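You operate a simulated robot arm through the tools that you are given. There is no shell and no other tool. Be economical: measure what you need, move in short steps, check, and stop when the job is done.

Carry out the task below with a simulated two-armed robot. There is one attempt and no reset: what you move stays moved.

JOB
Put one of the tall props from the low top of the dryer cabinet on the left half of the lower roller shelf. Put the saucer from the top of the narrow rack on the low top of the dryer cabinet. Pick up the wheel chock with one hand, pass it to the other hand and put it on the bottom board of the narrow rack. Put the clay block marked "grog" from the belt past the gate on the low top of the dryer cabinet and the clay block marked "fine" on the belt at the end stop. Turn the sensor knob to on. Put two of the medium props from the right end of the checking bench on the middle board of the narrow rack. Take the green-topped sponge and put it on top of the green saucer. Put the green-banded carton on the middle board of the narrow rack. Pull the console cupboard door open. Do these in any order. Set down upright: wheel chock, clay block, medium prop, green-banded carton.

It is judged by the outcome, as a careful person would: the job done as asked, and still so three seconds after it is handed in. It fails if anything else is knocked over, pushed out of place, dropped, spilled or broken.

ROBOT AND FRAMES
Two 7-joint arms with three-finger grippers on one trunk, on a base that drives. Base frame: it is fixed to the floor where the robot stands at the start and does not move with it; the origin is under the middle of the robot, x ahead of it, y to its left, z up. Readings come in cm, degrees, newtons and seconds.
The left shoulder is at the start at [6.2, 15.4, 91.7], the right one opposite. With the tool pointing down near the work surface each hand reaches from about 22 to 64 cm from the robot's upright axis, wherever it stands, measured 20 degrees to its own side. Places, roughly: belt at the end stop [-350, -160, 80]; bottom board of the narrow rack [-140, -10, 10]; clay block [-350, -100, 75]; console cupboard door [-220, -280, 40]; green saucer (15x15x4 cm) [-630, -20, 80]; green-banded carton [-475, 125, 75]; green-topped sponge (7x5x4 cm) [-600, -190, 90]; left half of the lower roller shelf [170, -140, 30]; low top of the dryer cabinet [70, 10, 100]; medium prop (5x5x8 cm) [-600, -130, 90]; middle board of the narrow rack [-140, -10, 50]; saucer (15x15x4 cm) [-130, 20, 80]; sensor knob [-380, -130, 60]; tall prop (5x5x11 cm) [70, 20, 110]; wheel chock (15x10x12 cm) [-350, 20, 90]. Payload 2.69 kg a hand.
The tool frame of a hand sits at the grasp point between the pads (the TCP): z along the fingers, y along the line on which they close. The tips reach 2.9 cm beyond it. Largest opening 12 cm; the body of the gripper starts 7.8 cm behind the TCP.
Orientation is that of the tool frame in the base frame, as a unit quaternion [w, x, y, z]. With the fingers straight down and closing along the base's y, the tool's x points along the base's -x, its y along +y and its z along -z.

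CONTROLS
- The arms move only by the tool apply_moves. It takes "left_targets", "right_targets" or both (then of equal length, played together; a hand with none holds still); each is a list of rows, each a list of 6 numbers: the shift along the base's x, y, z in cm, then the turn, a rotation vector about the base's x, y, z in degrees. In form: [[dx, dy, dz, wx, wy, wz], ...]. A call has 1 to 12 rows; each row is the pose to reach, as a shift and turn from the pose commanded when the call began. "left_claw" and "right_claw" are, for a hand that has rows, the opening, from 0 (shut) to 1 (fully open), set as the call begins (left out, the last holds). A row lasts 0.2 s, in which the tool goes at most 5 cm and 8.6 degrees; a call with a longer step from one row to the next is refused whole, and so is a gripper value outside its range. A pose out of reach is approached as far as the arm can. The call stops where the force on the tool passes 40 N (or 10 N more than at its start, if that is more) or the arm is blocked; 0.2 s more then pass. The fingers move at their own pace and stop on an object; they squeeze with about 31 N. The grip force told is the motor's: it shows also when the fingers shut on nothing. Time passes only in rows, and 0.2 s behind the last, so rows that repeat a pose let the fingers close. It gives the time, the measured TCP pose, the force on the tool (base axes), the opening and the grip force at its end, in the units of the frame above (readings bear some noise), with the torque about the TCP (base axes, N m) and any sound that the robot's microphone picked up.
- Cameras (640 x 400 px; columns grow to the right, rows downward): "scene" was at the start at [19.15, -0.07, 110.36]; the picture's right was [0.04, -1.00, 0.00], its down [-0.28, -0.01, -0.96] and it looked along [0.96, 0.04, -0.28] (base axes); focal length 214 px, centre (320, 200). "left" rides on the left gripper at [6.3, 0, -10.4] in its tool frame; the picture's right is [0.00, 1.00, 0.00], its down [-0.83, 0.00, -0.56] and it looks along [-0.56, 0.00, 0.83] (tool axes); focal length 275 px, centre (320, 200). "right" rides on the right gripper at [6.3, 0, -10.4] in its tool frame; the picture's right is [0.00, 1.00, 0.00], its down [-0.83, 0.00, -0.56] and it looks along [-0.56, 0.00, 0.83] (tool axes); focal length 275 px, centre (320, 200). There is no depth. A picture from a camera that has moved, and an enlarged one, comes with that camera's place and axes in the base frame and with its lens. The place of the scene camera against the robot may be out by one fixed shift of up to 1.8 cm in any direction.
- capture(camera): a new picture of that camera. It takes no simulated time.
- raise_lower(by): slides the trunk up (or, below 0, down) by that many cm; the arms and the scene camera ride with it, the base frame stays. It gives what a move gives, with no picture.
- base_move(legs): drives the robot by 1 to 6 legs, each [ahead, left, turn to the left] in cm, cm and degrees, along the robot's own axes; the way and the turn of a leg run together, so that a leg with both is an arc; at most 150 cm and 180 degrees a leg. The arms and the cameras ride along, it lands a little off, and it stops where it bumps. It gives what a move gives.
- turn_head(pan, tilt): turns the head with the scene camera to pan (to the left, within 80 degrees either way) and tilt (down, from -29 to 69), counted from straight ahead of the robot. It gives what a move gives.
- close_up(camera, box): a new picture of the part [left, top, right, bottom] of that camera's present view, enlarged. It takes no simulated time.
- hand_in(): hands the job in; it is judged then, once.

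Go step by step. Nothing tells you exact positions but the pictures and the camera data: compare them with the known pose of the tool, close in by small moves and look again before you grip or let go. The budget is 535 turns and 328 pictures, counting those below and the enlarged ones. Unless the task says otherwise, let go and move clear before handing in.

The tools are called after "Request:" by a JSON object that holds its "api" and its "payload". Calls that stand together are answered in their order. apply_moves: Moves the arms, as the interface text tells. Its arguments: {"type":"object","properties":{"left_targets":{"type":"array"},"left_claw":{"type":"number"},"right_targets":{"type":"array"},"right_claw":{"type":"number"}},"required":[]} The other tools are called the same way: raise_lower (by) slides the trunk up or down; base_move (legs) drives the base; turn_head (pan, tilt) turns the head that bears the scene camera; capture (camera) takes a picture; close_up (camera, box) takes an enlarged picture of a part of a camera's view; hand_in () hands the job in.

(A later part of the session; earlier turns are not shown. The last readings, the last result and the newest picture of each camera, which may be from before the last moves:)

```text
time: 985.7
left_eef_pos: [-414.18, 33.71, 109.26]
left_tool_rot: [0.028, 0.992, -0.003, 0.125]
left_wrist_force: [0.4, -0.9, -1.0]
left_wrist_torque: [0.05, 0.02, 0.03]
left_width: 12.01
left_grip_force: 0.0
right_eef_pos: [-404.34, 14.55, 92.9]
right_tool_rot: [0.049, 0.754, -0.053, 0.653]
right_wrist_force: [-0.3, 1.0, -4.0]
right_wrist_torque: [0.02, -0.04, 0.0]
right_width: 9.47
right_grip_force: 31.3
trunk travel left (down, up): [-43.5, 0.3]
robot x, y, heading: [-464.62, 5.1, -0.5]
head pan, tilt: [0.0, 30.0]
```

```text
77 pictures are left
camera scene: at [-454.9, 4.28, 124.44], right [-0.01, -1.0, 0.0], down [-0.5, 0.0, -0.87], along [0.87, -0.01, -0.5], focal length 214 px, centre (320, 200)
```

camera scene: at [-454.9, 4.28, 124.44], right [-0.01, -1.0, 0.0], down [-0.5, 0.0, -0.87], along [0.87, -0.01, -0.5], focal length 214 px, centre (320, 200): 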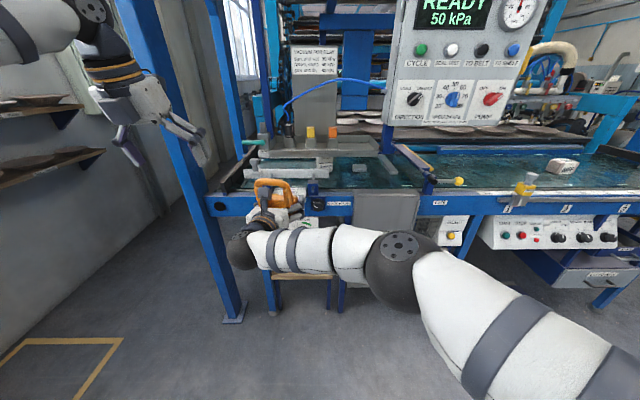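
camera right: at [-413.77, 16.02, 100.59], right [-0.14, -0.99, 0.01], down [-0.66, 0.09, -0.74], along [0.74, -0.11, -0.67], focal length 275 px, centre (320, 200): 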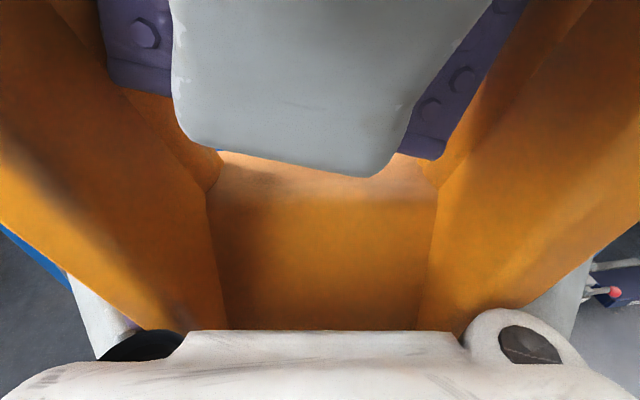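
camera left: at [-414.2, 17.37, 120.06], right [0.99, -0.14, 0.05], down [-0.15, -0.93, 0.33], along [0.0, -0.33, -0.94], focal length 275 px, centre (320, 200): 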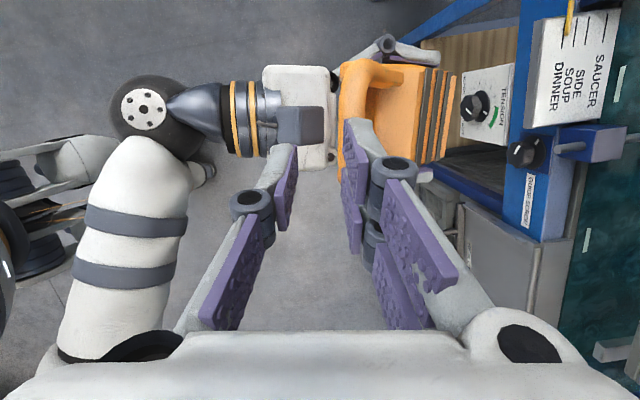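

The right grip width is shrinking slightly, which could mean slipping. I check at once.

Request:
{"api": "capture", "payload": {"camera": "right"}}

Request:
{"api": "close_up", "payload": {"camera": "scene", "box": [220, 150, 360, 280]}}

```text
76 pictures are left
camera right: at [-413.78, 16.03, 100.59], right [-0.14, -0.99, 0.01], down [-0.66, 0.09, -0.74], along [0.74, -0.11, -0.67], focal length 275 px, centre (320, 200)
```

right: 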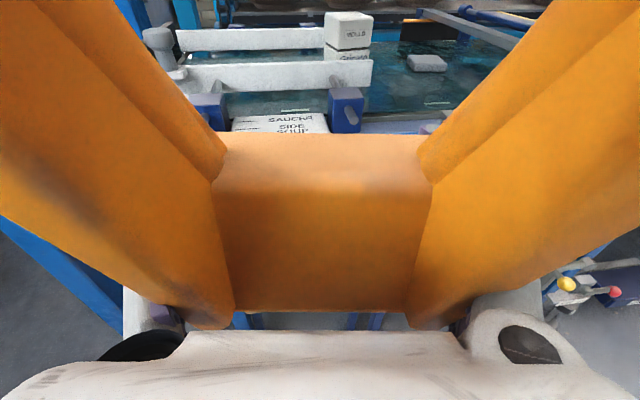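

```text
3.08 times, centred on (290, 215) of scene
camera zoom: at [-454.9, 4.28, 124.44], right [-0.01, -1.0, 0.0], down [-0.5, 0.0, -0.87], along [0.87, -0.01, -0.5], focal length 660 px, centre (412, 154)
```

zoom: 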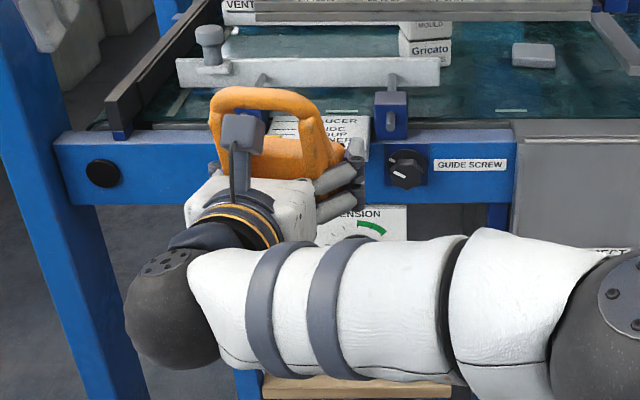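

Request:
{"api": "apply_moves", "payload": {"right_targets": [[0, 0, 0, 0, 0, 0], [0, 0, 0, 0, 0, 0], [0, 0, 0, 0, 0, 0], [0, 0, 0, 0, 0, 0], [0, 0, 0, 0, 0, 0]]}}

Request:
{"api": "capture", "payload": {"camera": "right"}}

```text
time: 986.9
left_eef_pos: [-414.1, 33.64, 109.19]
left_tool_rot: [0.027, 0.992, -0.003, 0.125]
left_wrist_force: [-0.5, 0.4, -0.2]
left_wrist_torque: [0.01, 0.04, -0.03]
left_width: 12.0
left_grip_force: 0.0
right_eef_pos: [-404.39, 14.47, 92.92]
right_tool_rot: [0.049, 0.753, -0.052, 0.654]
right_wrist_force: [0.2, 0.3, -3.2]
right_wrist_torque: [-0.02, -0.05, -0.01]
right_width: 9.52
right_grip_force: 31.1
trunk travel left (down, up): [-43.5, 0.3]
robot x, y, heading: [-464.61, 4.73, -0.7]
head pan, tilt: [0.0, 30.0]
```

```text
74 pictures are left
camera right: at [-413.78, 16.03, 100.59], right [-0.14, -0.99, 0.01], down [-0.66, 0.09, -0.74], along [0.74, -0.11, -0.67], focal length 275 px, centre (320, 200)
```

right: 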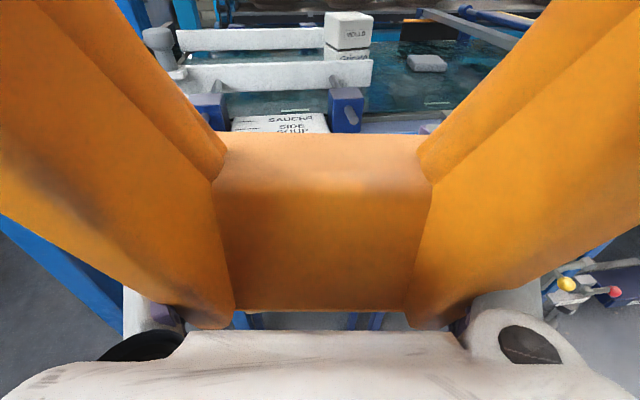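

The grip has settled and is stable. I deliver the chock first, on its own, taking the southern route.

Request:
{"api": "base_move", "payload": {"legs": [[-20, 0, 0], [0, 0, -89], [150, 0, 0], [150, 0, 0]]}}

```text
time: 1006.2
left_eef_pos: [-442.32, -342.03, 109.2]
left_tool_rot: [0.107, 0.717, -0.685, 0.071]
left_wrist_force: [0.1, -0.5, 0.4]
left_wrist_torque: [0.02, 0.0, -0.02]
left_width: 11.99
left_grip_force: 0.0
right_eef_pos: [-461.01, -352.85, 92.87]
right_tool_rot: [-0.485, -0.511, 0.557, -0.441]
right_wrist_force: [-0.4, -0.6, -3.9]
right_wrist_torque: [-0.03, -0.02, 0.03]
right_width: 9.04
right_grip_force: 30.8
trunk travel left (down, up): [-43.5, 0.3]
robot x, y, heading: [-473.49, -293.19, -87.5]
head pan, tilt: [0.0, 30.0]
```

The width fell again to 9.0; I check the grip.

Request:
{"api": "capture", "payload": {"camera": "right"}}

Request:
{"api": "close_up", "payload": {"camera": "scene", "box": [220, 150, 360, 280]}}

```text
73 pictures are left
camera right: at [-460.18, -343.35, 100.58], right [-1.0, 0.09, 0.01], down [0.05, 0.67, -0.74], along [-0.07, -0.74, -0.67], focal length 275 px, centre (320, 200)
```

right: 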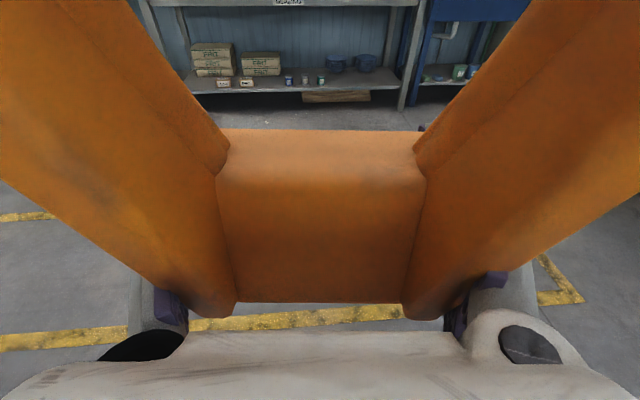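

```text
3.08 times, centred on (290, 215) of scene
camera zoom: at [-473.23, -303.1, 124.43], right [-1.0, -0.04, 0.0], down [-0.02, 0.5, -0.87], along [0.04, -0.87, -0.5], focal length 660 px, centre (412, 154)
```

zoom: 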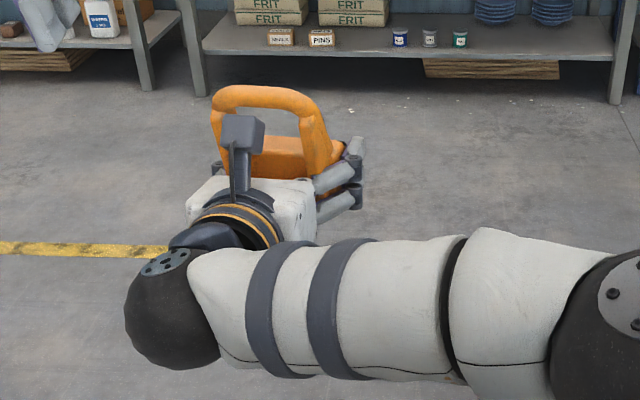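

To be safe, I'll let the left hand hold the sturdy handle bar again for the drive, leaving the right hand around the body. I rotate the left hand and bring it above the bar.

Request:
{"api": "apply_moves", "payload": {"left_targets": [[0, 0, 0, 0, 0, 8.3], [0, 0, 0, 0, 0, 16.6], [0, 0, 0, 0, 0, 24.9], [0, 0, 0, 0, 0, 33.2], [0, 0, 0, 0, 0, 41.5], [0, 0, 0, 0, 0, 49.8], [0, 0, 0, 0, 0, 58.1], [0, 0, 0, 0, 0, 66.4], [0, 0, 0, 0, 0, 74.7], [0, 0, 0, 0, 0, 83]], "left_claw": 0.24}}

Request:
{"api": "apply_moves", "payload": {"left_targets": [[-4.5, -1, 0, 0, 0, 0], [-9, -2, 0, 0, 0, 0], [-13.5, -3.2, 0, 0, 0, 0], [-17.5, -4.4, 0, 0, 0, 0], [-17.5, -4.4, 0, 0, 0, 0]]}}

Request:
{"api": "capture", "payload": {"camera": "left"}}

```text
time: 1008.4
left_eef_pos: [-442.2, -342.03, 109.2]
left_tool_rot: [0.032, 0.991, -0.036, 0.125]
left_wrist_force: [-0.9, 0.0, -0.1]
left_wrist_torque: [0.01, -0.02, -0.02]
left_width: 2.88
left_grip_force: 0.0
right_eef_pos: [-461.01, -352.78, 92.94]
right_tool_rot: [-0.485, -0.511, 0.557, -0.441]
right_wrist_force: [0.4, 0.4, -4.0]
right_wrist_torque: [-0.01, 0.0, 0.03]
right_width: 9.04
right_grip_force: 31.4
trunk travel left (down, up): [-43.5, 0.3]
robot x, y, heading: [-474.12, -292.61, -87.7]
head pan, tilt: [0.0, 30.0]
```

```text
time: 1009.6
left_eef_pos: [-459.49, -343.97, 108.73]
left_tool_rot: [0.031, 0.991, -0.038, 0.124]
left_wrist_force: [1.0, -0.5, -0.1]
left_wrist_torque: [-0.01, 0.05, -0.04]
left_width: 2.88
left_grip_force: 0.0
left hand out of reach, approached as far as the arm can: row 3, 4, 5
right_eef_pos: [-461.0, -352.91, 92.95]
right_tool_rot: [-0.485, -0.511, 0.556, -0.441]
right_wrist_force: [0.1, -0.8, -4.2]
right_wrist_torque: [-0.03, -0.02, -0.01]
right_width: 9.02
right_grip_force: 31.0
trunk travel left (down, up): [-43.5, 0.3]
robot x, y, heading: [-473.42, -292.77, -87.9]
head pan, tilt: [0.0, 30.0]
```

```text
71 pictures are left
camera left: at [-456.0, -343.44, 120.37], right [-0.09, -0.99, 0.05], down [-0.94, 0.1, 0.33], along [-0.33, -0.02, -0.94], focal length 275 px, centre (320, 200)
```

left: 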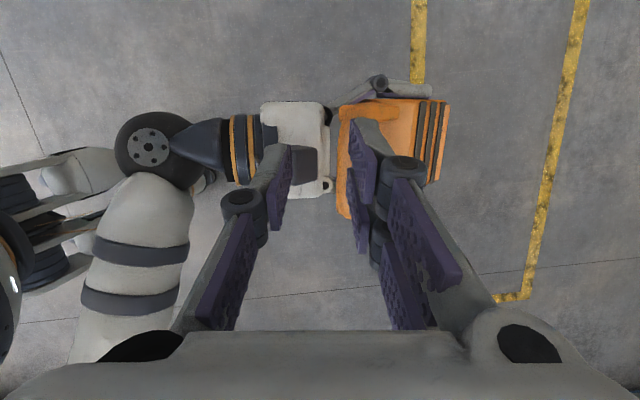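

Request:
{"api": "apply_moves", "payload": {"left_targets": [[-0.2, -1, -0.5, 0, 0, 0], [-0.4, -2.3, -1.5, 0, 0, 0], [-0.4, -2.3, -2.3, 0, 0, 0], [-0.4, -2.3, -2.3, 0, 0, 0]]}}

Request:
{"api": "capture", "payload": {"camera": "left"}}

```text
time: 1010.6
left_eef_pos: [-459.35, -345.0, 106.41]
left_tool_rot: [0.032, 0.991, -0.038, 0.125]
left_wrist_force: [0.1, -0.4, 1.7]
left_wrist_torque: [-0.08, 0.0, -0.02]
left_width: 2.92
left_grip_force: 0.4
left hand out of reach, approached as far as the arm can: row 1, 2, 3, 4
right_eef_pos: [-460.99, -352.77, 92.9]
right_tool_rot: [-0.485, -0.51, 0.557, -0.44]
right_wrist_force: [0.8, 0.0, -4.9]
right_wrist_torque: [-0.18, 0.02, -0.04]
right_width: 9.04
right_grip_force: 31.4
trunk travel left (down, up): [-43.5, 0.3]
robot x, y, heading: [-473.99, -292.67, -87.6]
head pan, tilt: [0.0, 30.0]
```

```text
70 pictures are left
camera left: at [-455.77, -344.54, 117.96], right [-0.09, -0.99, 0.05], down [-0.94, 0.1, 0.33], along [-0.33, -0.02, -0.94], focal length 275 px, centre (320, 200)
```

left: 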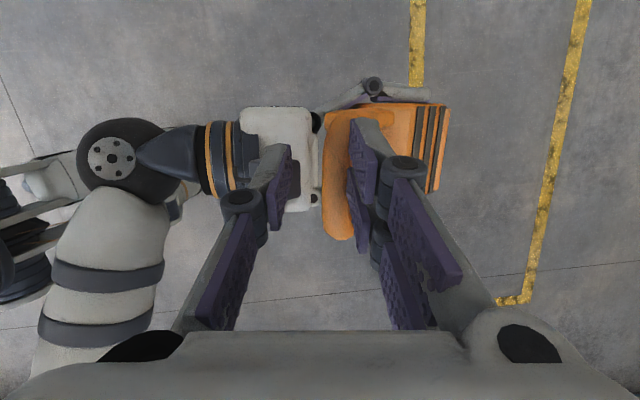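

The left hand is at its reach, so I move the chock 1.4 cm toward it with the right hand, then lower and grip.

Request:
{"api": "apply_moves", "payload": {"right_targets": [[0.5, 0.7, 0, 0, 0, 0], [1, 1.5, 0, 0, 0, 0], [1, 1.5, 0, 0, 0, 0]]}}

Request:
{"api": "apply_moves", "payload": {"left_targets": [[0, 0, -1.2, 0, 0, 0], [0, 0, -2.5, 0, 0, 0], [0, 0, -3.8, 0, 0, 0], [0, 0, -4.8, 0, 0, 0]]}}

Request:
{"api": "capture", "payload": {"camera": "left"}}

```text
time: 1011.4
left_eef_pos: [-459.36, -345.0, 106.35]
left_tool_rot: [0.032, 0.991, -0.037, 0.124]
left_wrist_force: [0.1, 0.3, 0.0]
left_wrist_torque: [0.0, 0.05, 0.01]
left_width: 2.83
left_grip_force: 0.1
right_eef_pos: [-459.99, -351.18, 92.92]
right_tool_rot: [-0.485, -0.511, 0.555, -0.442]
right_wrist_force: [-0.2, -0.2, -4.6]
right_wrist_torque: [-0.05, -0.01, 0.0]
right_width: 8.99
right_grip_force: 31.2
trunk travel left (down, up): [-43.5, 0.3]
robot x, y, heading: [-473.78, -292.73, -87.7]
head pan, tilt: [0.0, 30.0]
```

```text
time: 1012.5
left_eef_pos: [-459.31, -345.11, 102.04]
left_tool_rot: [0.035, 0.991, -0.037, 0.124]
left_wrist_force: [0.8, -1.4, -1.1]
left_wrist_torque: [-0.07, 0.13, 0.03]
left_width: 3.03
left_grip_force: 0.0
right_eef_pos: [-460.05, -351.09, 92.23]
right_tool_rot: [-0.482, -0.515, 0.559, -0.436]
right_wrist_force: [0.3, 0.6, -2.5]
right_wrist_torque: [0.03, -0.08, 0.0]
right_width: 9.0
right_grip_force: 30.6
trunk travel left (down, up): [-43.5, 0.3]
robot x, y, heading: [-474.05, -292.94, -87.6]
head pan, tilt: [0.0, 30.0]
stopped in row 4 (right hand): the force on the tool passed its limit at 44 N (the readings are from after the stop); the commanded pose is now the measured one
```

```text
69 pictures are left
camera left: at [-455.7, -344.54, 113.58], right [-0.09, -0.99, 0.06], down [-0.94, 0.1, 0.33], along [-0.33, -0.03, -0.94], focal length 275 px, centre (320, 200)
```

left: 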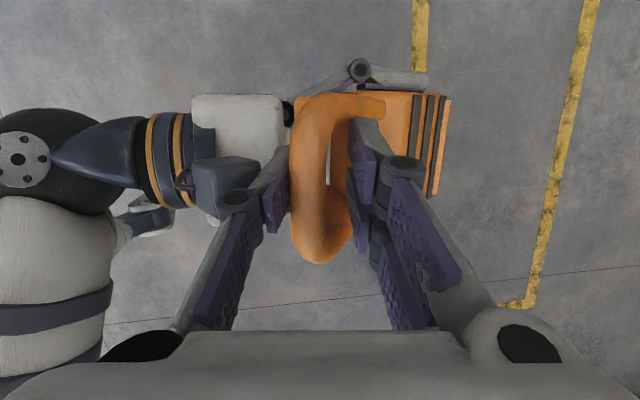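

The bar is between the left fingers. I close the left hand.

Request:
{"api": "apply_moves", "payload": {"left_targets": [[0, 0, 0.3, 0, 0, 0], [0, 0, 0.3, 0, 0, 0], [0, 0, 0.3, 0, 0, 0]], "left_claw": 0}}

Request:
{"api": "apply_moves", "payload": {"right_targets": [[0, 0, 0, 0, 0, 0], [0, 0, 0, 0, 0, 0], [0, 0, 0, 0, 0, 0]], "right_claw": 1}}

Request:
{"api": "capture", "payload": {"camera": "right"}}

```text
time: 1013.2
left_eef_pos: [-459.24, -344.99, 102.24]
left_tool_rot: [0.035, 0.991, -0.038, 0.124]
left_wrist_force: [-0.8, 10.6, -0.4]
left_wrist_torque: [-0.49, 0.22, -0.9]
left_width: 2.44
left_grip_force: 31.2
right_eef_pos: [-460.07, -351.18, 92.44]
right_tool_rot: [-0.482, -0.515, 0.557, -0.438]
right_wrist_force: [2.6, -10.1, -2.4]
right_wrist_torque: [1.53, 0.02, 0.67]
right_width: 9.01
right_grip_force: 30.7
trunk travel left (down, up): [-43.5, 0.3]
robot x, y, heading: [-474.27, -292.88, -87.5]
head pan, tilt: [0.0, 30.0]
```

```text
time: 1014.0
left_eef_pos: [-459.3, -345.2, 102.24]
left_tool_rot: [0.035, 0.991, -0.036, 0.124]
left_wrist_force: [0.2, -1.6, -1.3]
left_wrist_torque: [-0.02, 0.07, -0.09]
left_width: 1.54
left_grip_force: 31.0
right_eef_pos: [-460.01, -351.01, 92.28]
right_tool_rot: [-0.482, -0.514, 0.558, -0.437]
right_wrist_force: [0.5, 1.3, 1.7]
right_wrist_torque: [0.07, -0.07, 0.04]
right_width: 12.02
right_grip_force: 0.1
trunk travel left (down, up): [-43.5, 0.3]
robot x, y, heading: [-473.59, -292.97, -87.6]
head pan, tilt: [0.0, 30.0]
```

```text
68 pictures are left
camera right: at [-459.2, -341.73, 100.21], right [-1.0, 0.09, 0.01], down [0.05, 0.68, -0.74], along [-0.07, -0.73, -0.68], focal length 275 px, centre (320, 200)
```

right: 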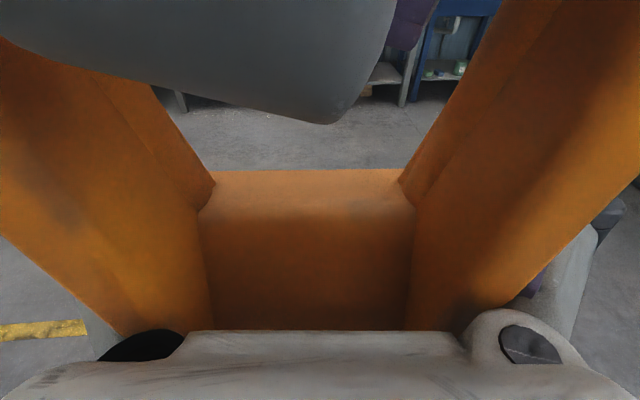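

The left hand holds the bar and the right cradles the body. I continue the drive.

Request:
{"api": "base_move", "payload": {"legs": [[110, 0, 0], [0, 0, 88], [150, 0, 0]]}}

Request:
{"api": "base_move", "payload": {"legs": [[150, 0, 0], [125, 0, 0]]}}

```text
time: 1030.2
left_eef_pos: [-270.6, -395.95, 102.32]
left_tool_rot: [-0.058, 0.753, 0.645, 0.115]
left_wrist_force: [1.6, -2.9, -1.8]
left_wrist_torque: [-0.23, -0.01, -0.1]
left_width: 1.42
left_grip_force: 31.1
right_eef_pos: [-264.85, -396.98, 92.38]
right_tool_rot: [0.057, 0.757, -0.06, 0.648]
right_wrist_force: [-1.9, 2.0, 0.3]
right_wrist_torque: [0.02, 0.03, -0.03]
right_width: 12.01
right_grip_force: 0.1
trunk travel left (down, up): [-43.5, 0.3]
robot x, y, heading: [-324.14, -406.48, -2.1]
head pan, tilt: [0.0, 30.0]
```

```text
time: 1043.3
left_eef_pos: [0.23, -399.83, 102.22]
left_tool_rot: [-0.059, 0.746, 0.653, 0.115]
left_wrist_force: [3.0, -0.9, -0.3]
left_wrist_torque: [-0.11, -0.03, -0.1]
left_width: 1.44
left_grip_force: 30.9
right_eef_pos: [6.14, -400.83, 92.46]
right_tool_rot: [0.049, 0.758, -0.051, 0.649]
right_wrist_force: [-1.3, 1.9, -0.6]
right_wrist_torque: [0.01, 0.02, -0.02]
right_width: 11.99
right_grip_force: 0.1
trunk travel left (down, up): [-43.5, 0.3]
robot x, y, heading: [-52.42, -411.74, -0.8]
head pan, tilt: [0.0, 30.0]
```

Request:
{"api": "base_move", "payload": {"legs": [[23, 0, 0], [0, 0, 90.8], [130, 0, 0]]}}

```text
time: 1055.1
left_eef_pos: [-39.53, -227.07, 102.17]
left_tool_rot: [-0.123, 0.066, 0.989, 0.038]
left_wrist_force: [1.2, 1.1, -1.0]
left_wrist_torque: [-0.02, -0.06, -0.06]
left_width: 1.44
left_grip_force: 31.4
right_eef_pos: [-38.48, -221.26, 92.31]
right_tool_rot: [-0.423, 0.572, 0.499, 0.494]
right_wrist_force: [-1.2, -1.3, -0.5]
right_wrist_torque: [-0.02, 0.05, 0.06]
right_width: 11.99
right_grip_force: 0.1
trunk travel left (down, up): [-43.5, 0.3]
robot x, y, heading: [-27.97, -279.92, 89.1]
head pan, tilt: [0.0, 30.0]
```

Request:
{"api": "base_move", "payload": {"legs": [[130, 0, 0.9], [118, 0, 0], [0, 0, 89]]}}

Request:
{"api": "turn_head", "payload": {"pan": 0, "tilt": 35}}

Request:
{"api": "capture", "payload": {"camera": "scene"}}

```text
time: 1071.0
left_eef_pos: [-82.11, -43.48, 102.18]
left_tool_rot: [-0.115, -0.649, 0.75, -0.059]
left_wrist_force: [-1.4, 0.3, 1.1]
left_wrist_torque: [0.06, 0.0, -0.06]
left_width: 1.44
left_grip_force: 31.3
right_eef_pos: [-87.9, -42.26, 92.29]
right_tool_rot: [-0.648, 0.056, 0.757, 0.053]
right_wrist_force: [1.0, -1.0, 0.5]
right_wrist_torque: [-0.04, -0.02, 0.05]
right_width: 12.0
right_grip_force: 0.1
trunk travel left (down, up): [-43.5, 0.3]
robot x, y, heading: [-29.19, -32.32, 178.5]
head pan, tilt: [0.0, 30.0]
```

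```text
time: 1071.7
left_eef_pos: [-82.09, -43.45, 102.26]
left_tool_rot: [-0.114, -0.649, 0.749, -0.06]
left_wrist_force: [-1.2, 0.3, -0.4]
left_wrist_torque: [0.13, -0.08, -0.04]
left_width: 1.44
left_grip_force: 31.1
right_eef_pos: [-88.03, -42.33, 92.36]
right_tool_rot: [-0.649, 0.056, 0.757, 0.054]
right_wrist_force: [0.6, -0.5, 0.7]
right_wrist_torque: [-0.06, -0.05, 0.02]
right_width: 12.03
right_grip_force: 0.1
trunk travel left (down, up): [-43.5, 0.3]
robot x, y, heading: [-29.01, -32.2, 178.6]
head pan, tilt: [0.0, 35.0]
```

```text
67 pictures are left
camera scene: at [-38.32, -32.64, 123.66], right [0.03, 1.0, 0.0], down [0.57, -0.01, -0.82], along [-0.82, 0.02, -0.57], focal length 214 px, centre (320, 200)
```

scene: 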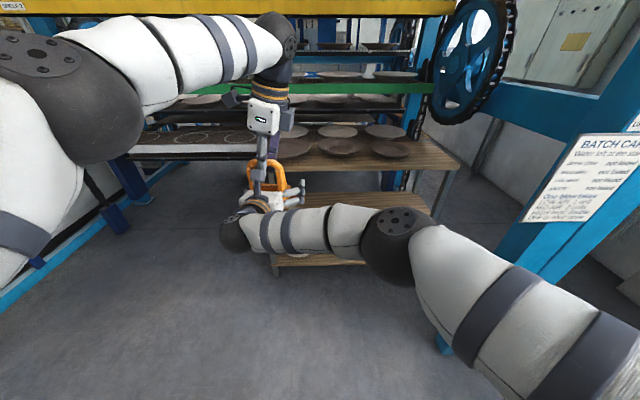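

At the rack again. I close the right hand on the body, then release and withdraw the left.

Request:
{"api": "apply_moves", "payload": {"right_targets": [[0, 0, 0, 0, 0, 0], [0, 0, 0, 0, 0, 0], [0, 0, 0, 0, 0, 0], [0, 0, 0, 0, 0, 0]], "right_claw": 0}}

Request:
{"api": "capture", "payload": {"camera": "left"}}

Request:
{"api": "capture", "payload": {"camera": "right"}}

```text
time: 1072.7
left_eef_pos: [-82.2, -43.35, 102.12]
left_tool_rot: [-0.115, -0.649, 0.75, -0.059]
left_wrist_force: [-15.9, 9.1, -15.0]
left_wrist_torque: [0.03, 0.2, -0.54]
left_width: 1.42
left_grip_force: 31.1
right_eef_pos: [-88.0, -42.42, 92.43]
right_tool_rot: [-0.649, 0.054, 0.757, 0.052]
right_wrist_force: [15.5, -8.6, 14.1]
right_wrist_torque: [0.69, 0.28, 0.15]
right_width: 10.53
right_grip_force: 31.1
trunk travel left (down, up): [-43.5, 0.3]
robot x, y, heading: [-29.19, -32.3, 178.4]
head pan, tilt: [0.0, 35.0]
```

```text
66 pictures are left
camera left: at [-81.97, -46.8, 113.78], right [-0.99, 0.15, 0.06], down [0.17, 0.93, 0.33], along [0.0, 0.34, -0.94], focal length 275 px, centre (320, 200)
```

left: 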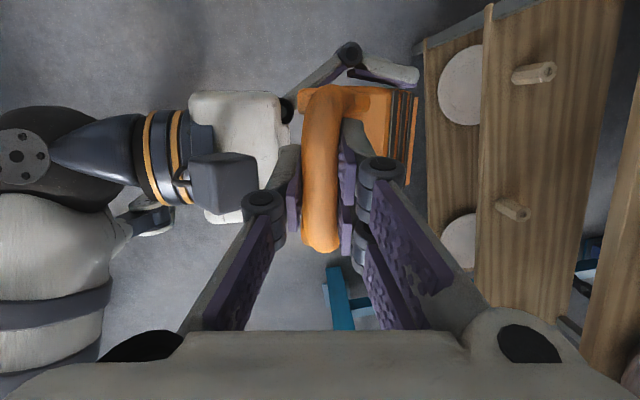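

```text
65 pictures are left
camera right: at [-78.85, -43.86, 100.26], right [0.15, 0.99, 0.01], down [0.67, -0.09, -0.74], along [-0.73, 0.12, -0.68], focal length 275 px, centre (320, 200)
```

right: 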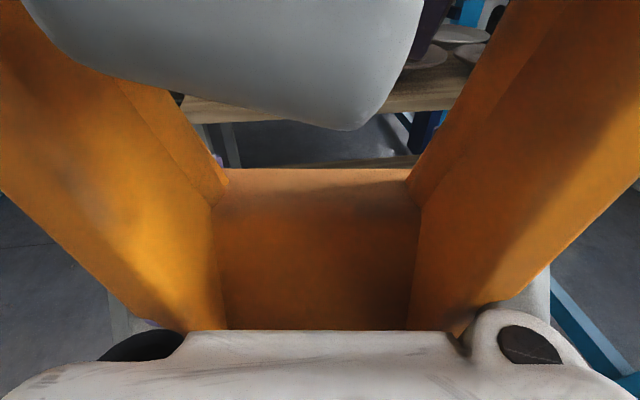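

Request:
{"api": "apply_moves", "payload": {"left_targets": [[0, 0, 0, 0, 0, 0], [0, 0, 0, 0, 0, 0], [0.1, 0.4, 1.5, 0, 0, 0], [0.3, 0.8, 3.2, 0, 0, 0], [0.4, 1.2, 5, 0, 0, 0], [0.7, 1.9, 8, 0, 0, 0], [0.7, -2, 8.5, 0, 0, 0], [0.7, -6, 8.5, 0, 0, 0], [0.7, -10, 8.5, 0, 0, 0], [0.7, -14, 8.5, 0, 0, 0]], "left_claw": 0.19}}

Request:
{"api": "capture", "payload": {"camera": "right"}}

```text
time: 1074.9
left_eef_pos: [-82.27, -57.37, 111.16]
left_tool_rot: [-0.115, -0.649, 0.749, -0.06]
left_wrist_force: [-1.1, -0.3, -0.2]
left_wrist_torque: [0.0, 0.02, 0.01]
left_width: 2.27
left_grip_force: 0.0
left hand out of reach, approached as far as the arm can: row 5, 6, 7, 8, 9, 10
right_eef_pos: [-87.94, -42.31, 92.42]
right_tool_rot: [-0.648, 0.055, 0.758, 0.053]
right_wrist_force: [0.7, -0.2, -3.7]
right_wrist_torque: [0.04, 0.09, 0.0]
right_width: 9.83
right_grip_force: 30.9
trunk travel left (down, up): [-43.5, 0.3]
robot x, y, heading: [-29.16, -32.11, 178.5]
head pan, tilt: [0.0, 35.0]
```

```text
64 pictures are left
camera right: at [-78.91, -43.83, 100.18], right [0.15, 0.99, 0.01], down [0.67, -0.09, -0.74], along [-0.73, 0.12, -0.68], focal length 275 px, centre (320, 200)
```

right: 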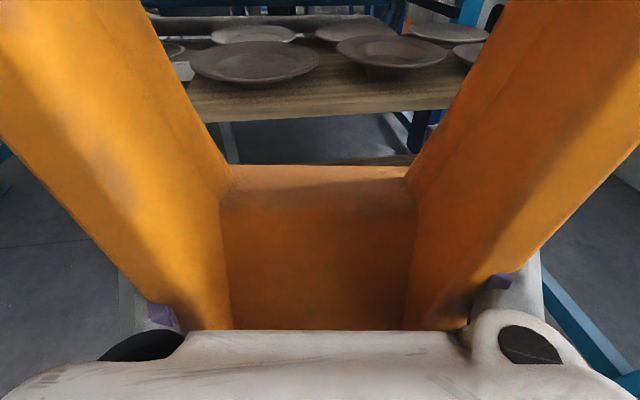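

The right hand holds the chock alone. I retract the left hand and lower the trunk.

Request:
{"api": "apply_moves", "payload": {"left_targets": [[4, -1, 0, 0, 0, 0], [8, -2, 0, 0, 0, 0], [12, -3, 1, 0, 0, 0], [16, -4, 2, 0, 0, 0], [20, -5, 3, 0, 0, 0], [23, -5, 3, 0, 0, 0]]}}

Request:
{"api": "raise_lower", "payload": {"by": -40}}

Request:
{"api": "capture", "payload": {"camera": "scene"}}

```text
time: 1076.3
left_eef_pos: [-59.1, -62.32, 113.97]
left_tool_rot: [-0.114, -0.649, 0.75, -0.059]
left_wrist_force: [0.1, 0.2, -0.1]
left_wrist_torque: [-0.01, 0.02, -0.01]
left_width: 2.29
left_grip_force: 0.1
left hand out of reach, approached as far as the arm can: row 1
right_eef_pos: [-87.94, -42.22, 92.33]
right_tool_rot: [-0.649, 0.056, 0.757, 0.053]
right_wrist_force: [0.0, 0.7, -3.5]
right_wrist_torque: [-0.02, 0.05, -0.04]
right_width: 9.77
right_grip_force: 31.1
trunk travel left (down, up): [-43.5, 0.3]
robot x, y, heading: [-29.02, -32.47, 178.6]
head pan, tilt: [0.0, 35.0]
```

```text
time: 1080.1
left_eef_pos: [-69.11, -62.17, 54.47]
left_tool_rot: [0.119, -0.599, 0.746, -0.266]
left_wrist_force: [-0.3, 0.0, 0.4]
left_wrist_torque: [0.0, -0.03, 0.01]
left_width: 2.29
left_grip_force: 0.1
right_eef_pos: [-88.04, -42.28, 52.39]
right_tool_rot: [-0.649, 0.056, 0.757, 0.053]
right_wrist_force: [0.0, -0.2, -3.9]
right_wrist_torque: [-0.04, 0.04, -0.02]
right_width: 9.7
right_grip_force: 31.0
trunk travel left (down, up): [-3.5, 40.3]
robot x, y, heading: [-29.11, -32.51, 178.8]
head pan, tilt: [0.0, 35.0]
```

```text
63 pictures are left
camera scene: at [-55.56, -32.2, 80.06], right [0.03, 1.0, 0.0], down [0.57, -0.01, -0.82], along [-0.82, 0.02, -0.57], focal length 214 px, centre (320, 200)
```

scene: 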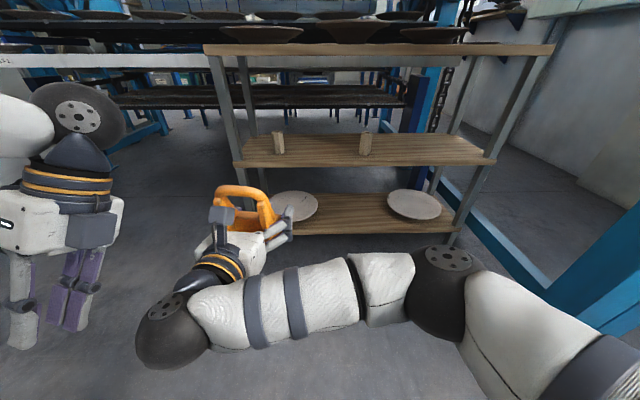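

Next I lower the chock to the bottom board's level and shift the base right to line up with the gap between the two plates.

Request:
{"api": "apply_moves", "payload": {"left_targets": [[2, -1, 4, 0, 0, 0], [4, -3, 8, 0, 0, 0], [6, -5, 12, 0, 0, 0], [8, -7, 16, 0, 0, 0], [10, -9, 20, 0, 0, 0], [12, -10, 20, 0, 0, 0], [13, -10, 20, 0, 0, 0], [13, -10, 20, 0, 0, 0]], "right_targets": [[0, 2, -3.5, 0, 0, 0], [0, 3, -7, 0, 0, 0], [0, 4, -10.5, 0, 0, 0], [0, 5, -14, 0, 0, 0], [0, 6, -17.5, 0, 0, 0], [0, 7, -21, 0, 0, 0], [0, 8, -24, 0, 0, 0], [0, 8, -26.5, 0, 0, 0]]}}

Request:
{"api": "capture", "payload": {"camera": "scene"}}

```text
time: 1081.9
left_eef_pos: [-51.29, -56.4, 63.39]
left_tool_rot: [0.119, -0.598, 0.747, -0.264]
left_wrist_force: [0.1, -0.6, 0.0]
left_wrist_torque: [0.0, 0.0, -0.03]
left_width: 2.27
left_grip_force: 0.2
left hand out of reach, approached as far as the arm can: row 1, 2, 3, 4, 5, 6, 7, 8
right_eef_pos: [-88.16, -34.34, 25.8]
right_tool_rot: [-0.649, 0.056, 0.757, 0.054]
right_wrist_force: [-0.6, -0.4, -4.5]
right_wrist_torque: [0.02, 0.05, 0.03]
right_width: 9.59
right_grip_force: 30.9
trunk travel left (down, up): [-3.5, 40.3]
robot x, y, heading: [-29.07, -32.11, 178.1]
head pan, tilt: [0.0, 35.0]
```

```text
62 pictures are left
camera scene: at [-55.57, -32.2, 80.06], right [0.03, 1.0, 0.0], down [0.57, -0.01, -0.82], along [-0.82, 0.02, -0.57], focal length 214 px, centre (320, 200)
```

scene: 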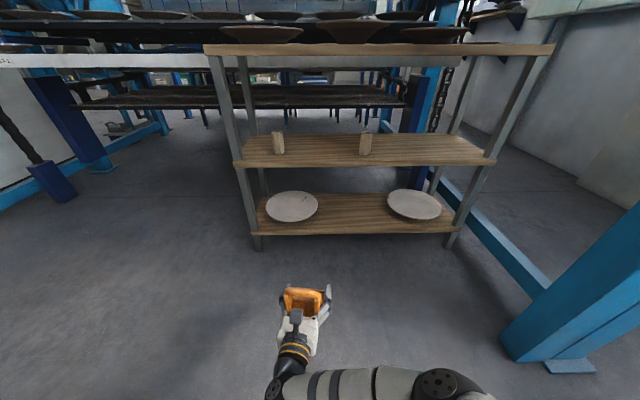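

The right hand reaches low easily. The gap between the plates spans about y -30..+3; I aim for y≈-14 and move in.

Request:
{"api": "base_move", "payload": {"legs": [[0, -19, 1.5], [30, 0, 0]]}}

Request:
{"api": "capture", "payload": {"camera": "scene"}}

```text
time: 1085.6
left_eef_pos: [-79.88, -38.31, 63.32]
left_tool_rot: [0.122, -0.606, 0.741, -0.264]
left_wrist_force: [-0.6, -0.5, -0.2]
left_wrist_torque: [0.01, -0.02, 0.02]
left_width: 2.27
left_grip_force: 0.1
right_eef_pos: [-117.15, -17.0, 25.86]
right_tool_rot: [-0.649, 0.047, 0.758, 0.046]
right_wrist_force: [0.6, -0.1, -3.9]
right_wrist_torque: [0.01, 0.09, 0.01]
right_width: 9.48
right_grip_force: 31.2
trunk travel left (down, up): [-3.5, 40.3]
robot x, y, heading: [-58.35, -13.72, 179.7]
head pan, tilt: [0.0, 35.0]
```

```text
61 pictures are left
camera scene: at [-84.65, -14.22, 80.06], right [0.0, 1.0, 0.0], down [0.57, 0.0, -0.82], along [-0.82, 0.0, -0.57], focal length 214 px, centre (320, 200)
```

scene: 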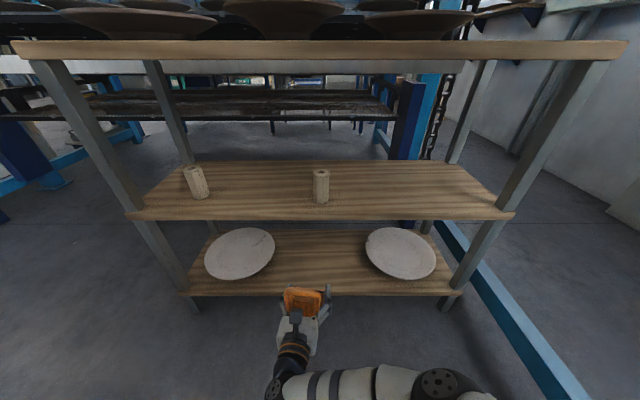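

Lined up. I move in 15 cm and lower.

Request:
{"api": "base_move", "payload": {"legs": [[15, -1.5, 0]]}}

Request:
{"api": "apply_moves", "payload": {"right_targets": [[0, 0, -1, 0, 0, 0], [0, 0, -2, 0, 0, 0], [0, 0, -3, 0, 0, 0]]}}

Request:
{"api": "capture", "payload": {"camera": "scene"}}

Request:
{"api": "capture", "payload": {"camera": "right"}}

```text
time: 1087.0
left_eef_pos: [-94.99, -36.55, 63.24]
left_tool_rot: [0.12, -0.605, 0.742, -0.264]
left_wrist_force: [0.4, 0.4, -0.1]
left_wrist_torque: [0.0, 0.01, -0.01]
left_width: 2.26
left_grip_force: 0.1
right_eef_pos: [-132.29, -15.15, 25.85]
right_tool_rot: [-0.648, 0.049, 0.758, 0.047]
right_wrist_force: [-0.5, 0.1, -4.1]
right_wrist_torque: [0.0, 0.06, 0.03]
right_width: 9.45
right_grip_force: 30.7
trunk travel left (down, up): [-3.5, 40.3]
robot x, y, heading: [-73.4, -12.4, 179.6]
head pan, tilt: [0.0, 35.0]
```

```text
time: 1087.8
left_eef_pos: [-95.02, -36.56, 63.3]
left_tool_rot: [0.121, -0.604, 0.742, -0.264]
left_wrist_force: [0.5, -0.3, -0.6]
left_wrist_torque: [-0.01, 0.0, 0.01]
left_width: 2.28
left_grip_force: 0.0
right_eef_pos: [-132.19, -15.25, 22.89]
right_tool_rot: [-0.648, 0.049, 0.759, 0.047]
right_wrist_force: [-0.3, 0.1, -3.6]
right_wrist_torque: [0.01, 0.04, -0.01]
right_width: 9.44
right_grip_force: 31.2
trunk travel left (down, up): [-3.5, 40.3]
robot x, y, heading: [-73.48, -12.25, 179.6]
head pan, tilt: [0.0, 35.0]
```

```text
60 pictures are left
camera scene: at [-99.73, -12.46, 80.06], right [0.01, 1.0, 0.0], down [0.57, 0.0, -0.82], along [-0.82, 0.01, -0.57], focal length 214 px, centre (320, 200)
```

scene: 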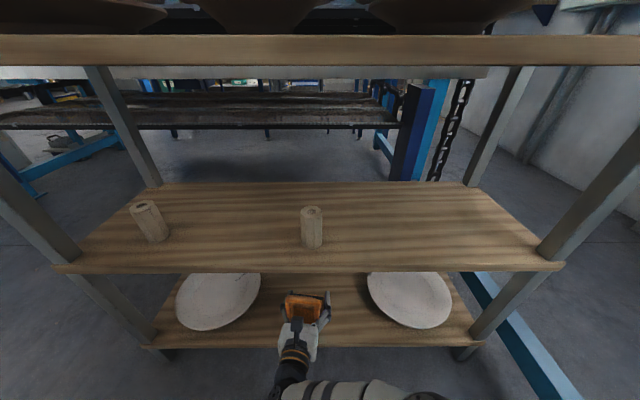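

```text
59 pictures are left
camera right: at [-123.01, -16.47, 30.74], right [0.14, 0.99, 0.01], down [0.67, -0.08, -0.74], along [-0.73, 0.11, -0.68], focal length 275 px, centre (320, 200)
```

right: 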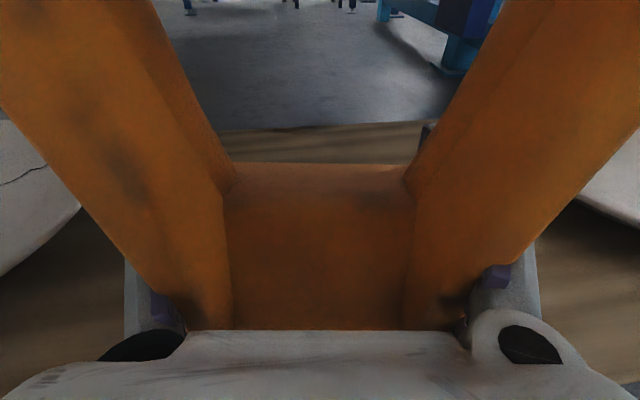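

Request:
{"api": "apply_moves", "payload": {"right_targets": [[0, 0, -0.6, 0, 0, 0], [0, 0, -1.2, 0, 0, 0], [0, 0, -1.8, 0, 0, 0], [0, 0, -2.4, 0, 0, 0]]}}

```text
time: 1088.8
left_eef_pos: [-95.0, -36.54, 63.32]
left_tool_rot: [0.122, -0.604, 0.742, -0.264]
left_wrist_force: [-0.3, 1.3, 0.2]
left_wrist_torque: [0.0, -0.02, 0.01]
left_width: 2.26
left_grip_force: 0.1
right_eef_pos: [-132.27, -15.28, 20.71]
right_tool_rot: [-0.648, 0.049, 0.758, 0.047]
right_wrist_force: [0.7, 0.1, -3.0]
right_wrist_torque: [0.0, 0.06, -0.01]
right_width: 9.4
right_grip_force: 30.8
trunk travel left (down, up): [-3.5, 40.3]
robot x, y, heading: [-73.26, -12.21, 179.8]
head pan, tilt: [0.0, 35.0]
```

Request:
{"api": "apply_moves", "payload": {"right_targets": [[0, 0, -0.5, 0, 0, 0], [0, 0, -1, 0, 0, 0], [0, 0, -1.5, 0, 0, 0], [0, 0, -2, 0, 0, 0]]}}

```text
time: 1089.8
left_eef_pos: [-95.0, -36.57, 63.19]
left_tool_rot: [0.122, -0.604, 0.742, -0.263]
left_wrist_force: [0.1, 0.0, 0.3]
left_wrist_torque: [0.02, 0.02, 0.01]
left_width: 2.28
left_grip_force: 0.0
right_eef_pos: [-132.1, -14.99, 20.32]
right_tool_rot: [-0.649, 0.049, 0.758, 0.048]
right_wrist_force: [-0.4, -0.5, -3.8]
right_wrist_torque: [0.02, 0.05, -0.03]
right_width: 9.4
right_grip_force: 31.4
right hand out of reach, approached as far as the arm can: row 1, 2, 3, 4
trunk travel left (down, up): [-3.5, 40.3]
robot x, y, heading: [-73.11, -12.36, 179.7]
head pan, tilt: [0.0, 35.0]
```

The arm is at its lower limit; I use the trunk for the rest.

Request:
{"api": "raise_lower", "payload": {"by": -1.5}}

Request:
{"api": "raise_lower", "payload": {"by": -1.5}}

Request:
{"api": "close_up", "payload": {"camera": "scene", "box": [220, 250, 400, 370]}}

```text
time: 1090.4
left_eef_pos: [-94.9, -36.62, 61.84]
left_tool_rot: [0.122, -0.605, 0.742, -0.263]
left_wrist_force: [-1.5, 0.9, -0.7]
left_wrist_torque: [0.02, -0.03, 0.01]
left_width: 2.15
left_grip_force: 0.1
right_eef_pos: [-132.03, -15.2, 18.91]
right_tool_rot: [-0.65, 0.047, 0.757, 0.044]
right_wrist_force: [10.3, -8.3, 13.7]
right_wrist_torque: [-0.14, 0.22, 0.21]
right_width: 9.22
right_grip_force: 31.1
trunk travel left (down, up): [-2.0, 41.8]
robot x, y, heading: [-73.48, -12.1, 179.9]
head pan, tilt: [0.0, 35.0]
```

```text
time: 1091.0
left_eef_pos: [-94.95, -36.6, 60.4]
left_tool_rot: [0.121, -0.604, 0.742, -0.263]
left_wrist_force: [0.6, 0.6, -0.3]
left_wrist_torque: [0.03, -0.01, -0.01]
left_width: 2.27
left_grip_force: 0.0
right_eef_pos: [-132.16, -14.87, 17.76]
right_tool_rot: [-0.647, 0.05, 0.759, 0.048]
right_wrist_force: [6.1, -2.3, 11.0]
right_wrist_torque: [-0.66, 0.69, 0.36]
right_width: 9.06
right_grip_force: 30.7
trunk travel left (down, up): [-0.5, 43.3]
robot x, y, heading: [-73.34, -12.37, 179.8]
head pan, tilt: [0.0, 35.0]
```

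```text
3.33 times, centred on (310, 310) of scene
camera zoom: at [-100.18, -12.44, 77.88], right [0.01, 1.0, 0.0], down [0.57, 0.0, -0.82], along [-0.82, 0.01, -0.57], focal length 715 px, centre (353, -167)
```

zoom: 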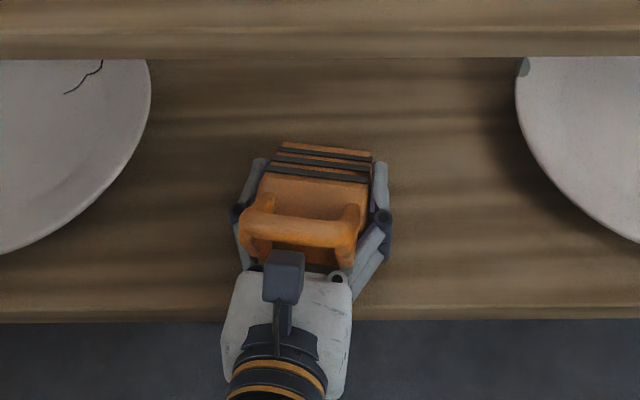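

The chock is on the board with contact. I release it and look.

Request:
{"api": "apply_moves", "payload": {"right_targets": [[0, 0, 0, 0, 0, 0], [0, 0, 0, 0, 0, 0], [0, 0, 0, 0, 0, 0]], "right_claw": 1}}

Request:
{"api": "capture", "payload": {"camera": "right"}}

Request:
{"api": "close_up", "payload": {"camera": "scene", "box": [220, 250, 400, 370]}}

```text
time: 1091.8
left_eef_pos: [-95.03, -36.58, 60.34]
left_tool_rot: [0.122, -0.604, 0.743, -0.263]
left_wrist_force: [0.6, 0.8, -0.1]
left_wrist_torque: [0.03, -0.01, -0.02]
left_width: 2.29
left_grip_force: 0.0
right_eef_pos: [-132.18, -14.99, 17.66]
right_tool_rot: [-0.648, 0.048, 0.759, 0.046]
right_wrist_force: [0.2, -0.4, -0.1]
right_wrist_torque: [-0.02, -0.04, -0.02]
right_width: 11.99
right_grip_force: 0.2
trunk travel left (down, up): [-0.5, 43.3]
robot x, y, heading: [-72.97, -12.06, 179.5]
head pan, tilt: [0.0, 35.0]
```

```text
57 pictures are left
camera right: at [-123.05, -16.2, 25.54], right [0.13, 0.99, 0.01], down [0.67, -0.08, -0.73], along [-0.73, 0.11, -0.68], focal length 275 px, centre (320, 200)
```

right: 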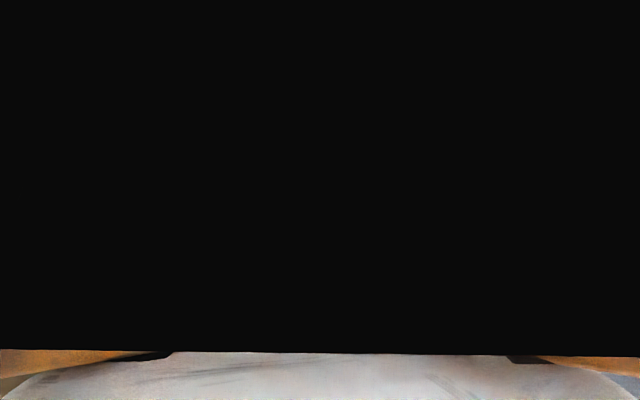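

```text
3.33 times, centred on (310, 310) of scene
camera zoom: at [-100.24, -12.46, 77.86], right [0.01, 1.0, 0.0], down [0.57, 0.0, -0.82], along [-0.82, 0.01, -0.57], focal length 715 px, centre (353, -167)
```

zoom: 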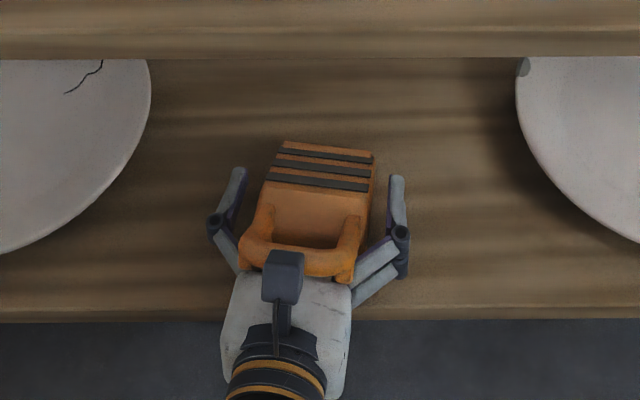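

The handle is right against the wrist camera, so I withdraw carefully along the finger axis.

Request:
{"api": "apply_moves", "payload": {"right_targets": [[1, -0.15, 0, 0, 0, 0], [2, -0.3, 0, 0, 0, 0], [3, -0.45, 0, 0, 0, 0], [4, -0.6, 0, 0, 0, 0]]}}

Request:
{"api": "close_up", "payload": {"camera": "scene", "box": [220, 250, 400, 370]}}

Request:
{"api": "capture", "payload": {"camera": "right"}}

```text
time: 1092.8
left_eef_pos: [-94.99, -36.53, 60.42]
left_tool_rot: [0.122, -0.604, 0.743, -0.263]
left_wrist_force: [0.8, -0.3, -0.4]
left_wrist_torque: [0.0, 0.05, 0.02]
left_width: 2.27
left_grip_force: 0.1
right_eef_pos: [-128.1, -15.59, 17.73]
right_tool_rot: [-0.647, 0.049, 0.759, 0.047]
right_wrist_force: [0.3, 0.0, -0.4]
right_wrist_torque: [0.0, -0.03, 0.0]
right_width: 12.01
right_grip_force: 0.0
trunk travel left (down, up): [-0.5, 43.3]
robot x, y, heading: [-73.25, -12.12, 179.5]
head pan, tilt: [0.0, 35.0]
```

```text
3.33 times, centred on (310, 310) of scene
camera zoom: at [-100.24, -12.46, 77.86], right [0.01, 1.0, 0.0], down [0.57, 0.0, -0.82], along [-0.82, 0.01, -0.57], focal length 715 px, centre (353, -167)
```

zoom: 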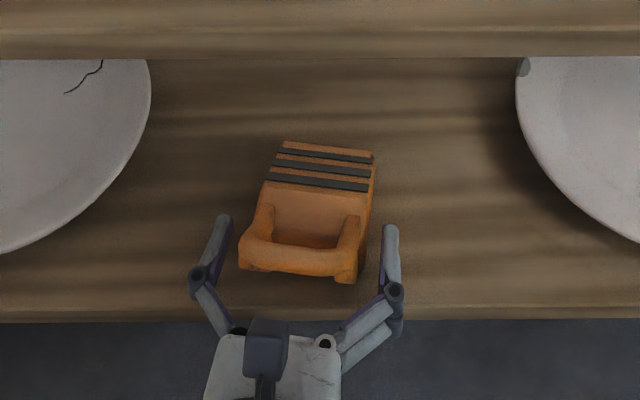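

```text
54 pictures are left
camera right: at [-119.02, -16.9, 25.62], right [0.13, 0.99, 0.01], down [0.68, -0.08, -0.73], along [-0.73, 0.11, -0.68], focal length 275 px, centre (320, 200)
```

right: 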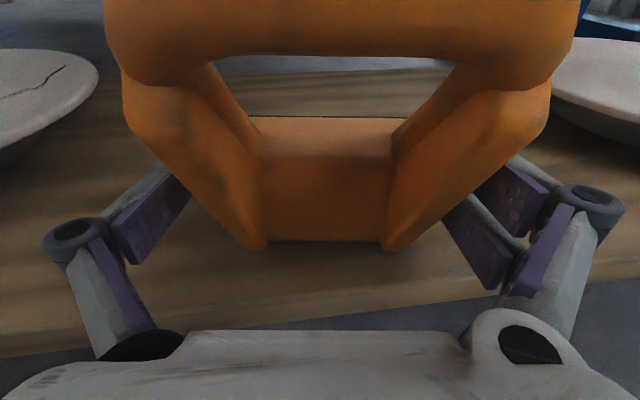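

The chock stands upright on the bottom board between the plates. I back away, raise the trunk and head back for the carton.

Request:
{"api": "base_move", "payload": {"legs": [[-43, 0, 0]]}}

Request:
{"api": "raise_lower", "payload": {"by": 40}}

Request:
{"api": "apply_moves", "payload": {"right_targets": [[0, 2, 4, 0, -4, 0], [0, 4, 8, 0, -8, 0], [0, 6, 12, 0, -12, 0], [0, 8, 16, 0, -16, 0], [0, 10, 20, 0, -20, 0], [0, 12, 24, 0, -24, 0], [0, 14, 28, 0, -28, 0], [0, 16, 32, 0, -30, 0], [0, 17, 36, 0, -30, 0]]}}

Request:
{"api": "base_move", "payload": {"legs": [[0, 0, 91], [0, 8, 0]]}}

```text
time: 1095.4
left_eef_pos: [-51.51, -36.86, 60.38]
left_tool_rot: [0.123, -0.608, 0.74, -0.262]
left_wrist_force: [0.5, 0.9, 0.7]
left_wrist_torque: [0.04, -0.03, -0.01]
left_width: 2.26
left_grip_force: 0.1
right_eef_pos: [-84.91, -16.39, 17.7]
right_tool_rot: [-0.648, 0.044, 0.759, 0.043]
right_wrist_force: [0.4, 0.4, 0.0]
right_wrist_torque: [0.03, 0.02, 0.01]
right_width: 12.0
right_grip_force: 0.0
trunk travel left (down, up): [-0.5, 43.3]
robot x, y, heading: [-30.02, -12.39, -179.9]
head pan, tilt: [0.0, 35.0]
```

```text
time: 1099.3
left_eef_pos: [-51.65, -36.94, 100.31]
left_tool_rot: [0.123, -0.607, 0.74, -0.263]
left_wrist_force: [-0.2, 0.3, -0.4]
left_wrist_torque: [0.01, -0.02, -0.04]
left_width: 2.27
left_grip_force: 0.1
right_eef_pos: [-93.29, -16.33, 83.83]
right_tool_rot: [0.806, -0.054, -0.589, -0.031]
right_wrist_force: [-0.4, -0.9, 0.2]
right_wrist_torque: [0.0, 0.02, 0.0]
right_width: 11.99
right_grip_force: 0.1
trunk travel left (down, up): [-40.5, 3.3]
robot x, y, heading: [-30.14, -12.08, -179.8]
head pan, tilt: [0.0, 35.0]
```

```text
time: 1101.3
left_eef_pos: [-51.57, -37.0, 100.37]
left_tool_rot: [0.123, -0.608, 0.739, -0.262]
left_wrist_force: [0.5, 0.0, -0.4]
left_wrist_torque: [-0.04, -0.01, 0.02]
left_width: 2.29
left_grip_force: 0.1
right_eef_pos: [-93.19, 0.79, 119.96]
right_tool_rot: [-0.625, 0.043, 0.778, 0.042]
right_wrist_force: [-0.9, -0.1, 0.6]
right_wrist_torque: [-0.01, 0.01, 0.04]
right_width: 12.03
right_grip_force: 0.0
trunk travel left (down, up): [-40.5, 3.3]
robot x, y, heading: [-30.14, -12.07, -179.7]
head pan, tilt: [0.0, 35.0]
```

```text
time: 1106.4
left_eef_pos: [2.83, -33.42, 100.18]
left_tool_rot: [-0.272, 0.953, -0.088, 0.097]
left_wrist_force: [-0.3, 0.1, 0.1]
left_wrist_torque: [-0.02, 0.0, 0.02]
left_width: 2.29
left_grip_force: 0.0
right_eef_pos: [-34.54, -75.46, 119.86]
right_tool_rot: [-0.472, -0.522, 0.579, -0.413]
right_wrist_force: [0.3, 0.6, 0.6]
right_wrist_torque: [-0.01, 0.02, -0.02]
right_width: 12.02
right_grip_force: 0.1
trunk travel left (down, up): [-40.5, 3.3]
robot x, y, heading: [-21.91, -12.03, -89.3]
head pan, tilt: [0.0, 35.0]
```

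Request:
{"api": "base_move", "payload": {"legs": [[0, -7, -0.7], [140, 0, 0], [115, 0, 0]]}}

Request:
{"api": "base_move", "payload": {"legs": [[130, 0, 0], [0, 0, -90], [150, 0, 0]]}}

```text
time: 1119.4
left_eef_pos: [-4.58, -283.49, 100.26]
left_tool_rot: [-0.273, 0.952, -0.1, 0.101]
left_wrist_force: [-0.9, 0.3, -0.4]
left_wrist_torque: [0.03, 0.0, 0.0]
left_width: 2.27
left_grip_force: 0.1
right_eef_pos: [-42.97, -324.55, 119.87]
right_tool_rot: [-0.476, -0.514, 0.585, -0.407]
right_wrist_force: [-0.2, 1.2, -0.2]
right_wrist_torque: [-0.01, 0.0, 0.0]
right_width: 12.01
right_grip_force: 0.1
trunk travel left (down, up): [-40.5, 3.3]
robot x, y, heading: [-28.42, -261.74, -90.8]
head pan, tilt: [0.0, 35.0]
```

```text
time: 1136.8
left_eef_pos: [-201.87, -417.96, 100.48]
left_tool_rot: [0.124, -0.612, 0.736, -0.262]
left_wrist_force: [0.1, 0.4, 0.3]
left_wrist_torque: [0.01, -0.01, 0.02]
left_width: 2.28
left_grip_force: 0.1
right_eef_pos: [-243.82, -380.66, 119.78]
right_tool_rot: [-0.625, 0.041, 0.778, 0.041]
right_wrist_force: [-0.3, 0.7, 0.7]
right_wrist_torque: [-0.03, 0.04, -0.02]
right_width: 12.0
right_grip_force: 0.1
trunk travel left (down, up): [-40.5, 3.3]
robot x, y, heading: [-180.64, -393.32, -179.2]
head pan, tilt: [0.0, 35.0]
```

Request:
{"api": "base_move", "payload": {"legs": [[150, 0, 0], [140, 0, -1], [0, 0, -90], [150, 0, 0]]}}

```text
time: 1161.7
left_eef_pos: [-500.55, -225.41, 100.4]
left_tool_rot: [-0.097, 0.088, 0.953, -0.274]
left_wrist_force: [0.4, 0.4, 0.6]
left_wrist_torque: [-0.04, -0.01, 0.04]
left_width: 2.29
left_grip_force: 0.0
right_eef_pos: [-463.37, -183.26, 119.98]
right_tool_rot: [-0.413, 0.579, 0.521, 0.472]
right_wrist_force: [0.3, -0.7, -0.3]
right_wrist_torque: [-0.05, 0.01, -0.02]
right_width: 12.04
right_grip_force: 0.1
trunk travel left (down, up): [-40.5, 3.3]
robot x, y, heading: [-475.56, -246.53, 90.8]
head pan, tilt: [0.0, 35.0]
```

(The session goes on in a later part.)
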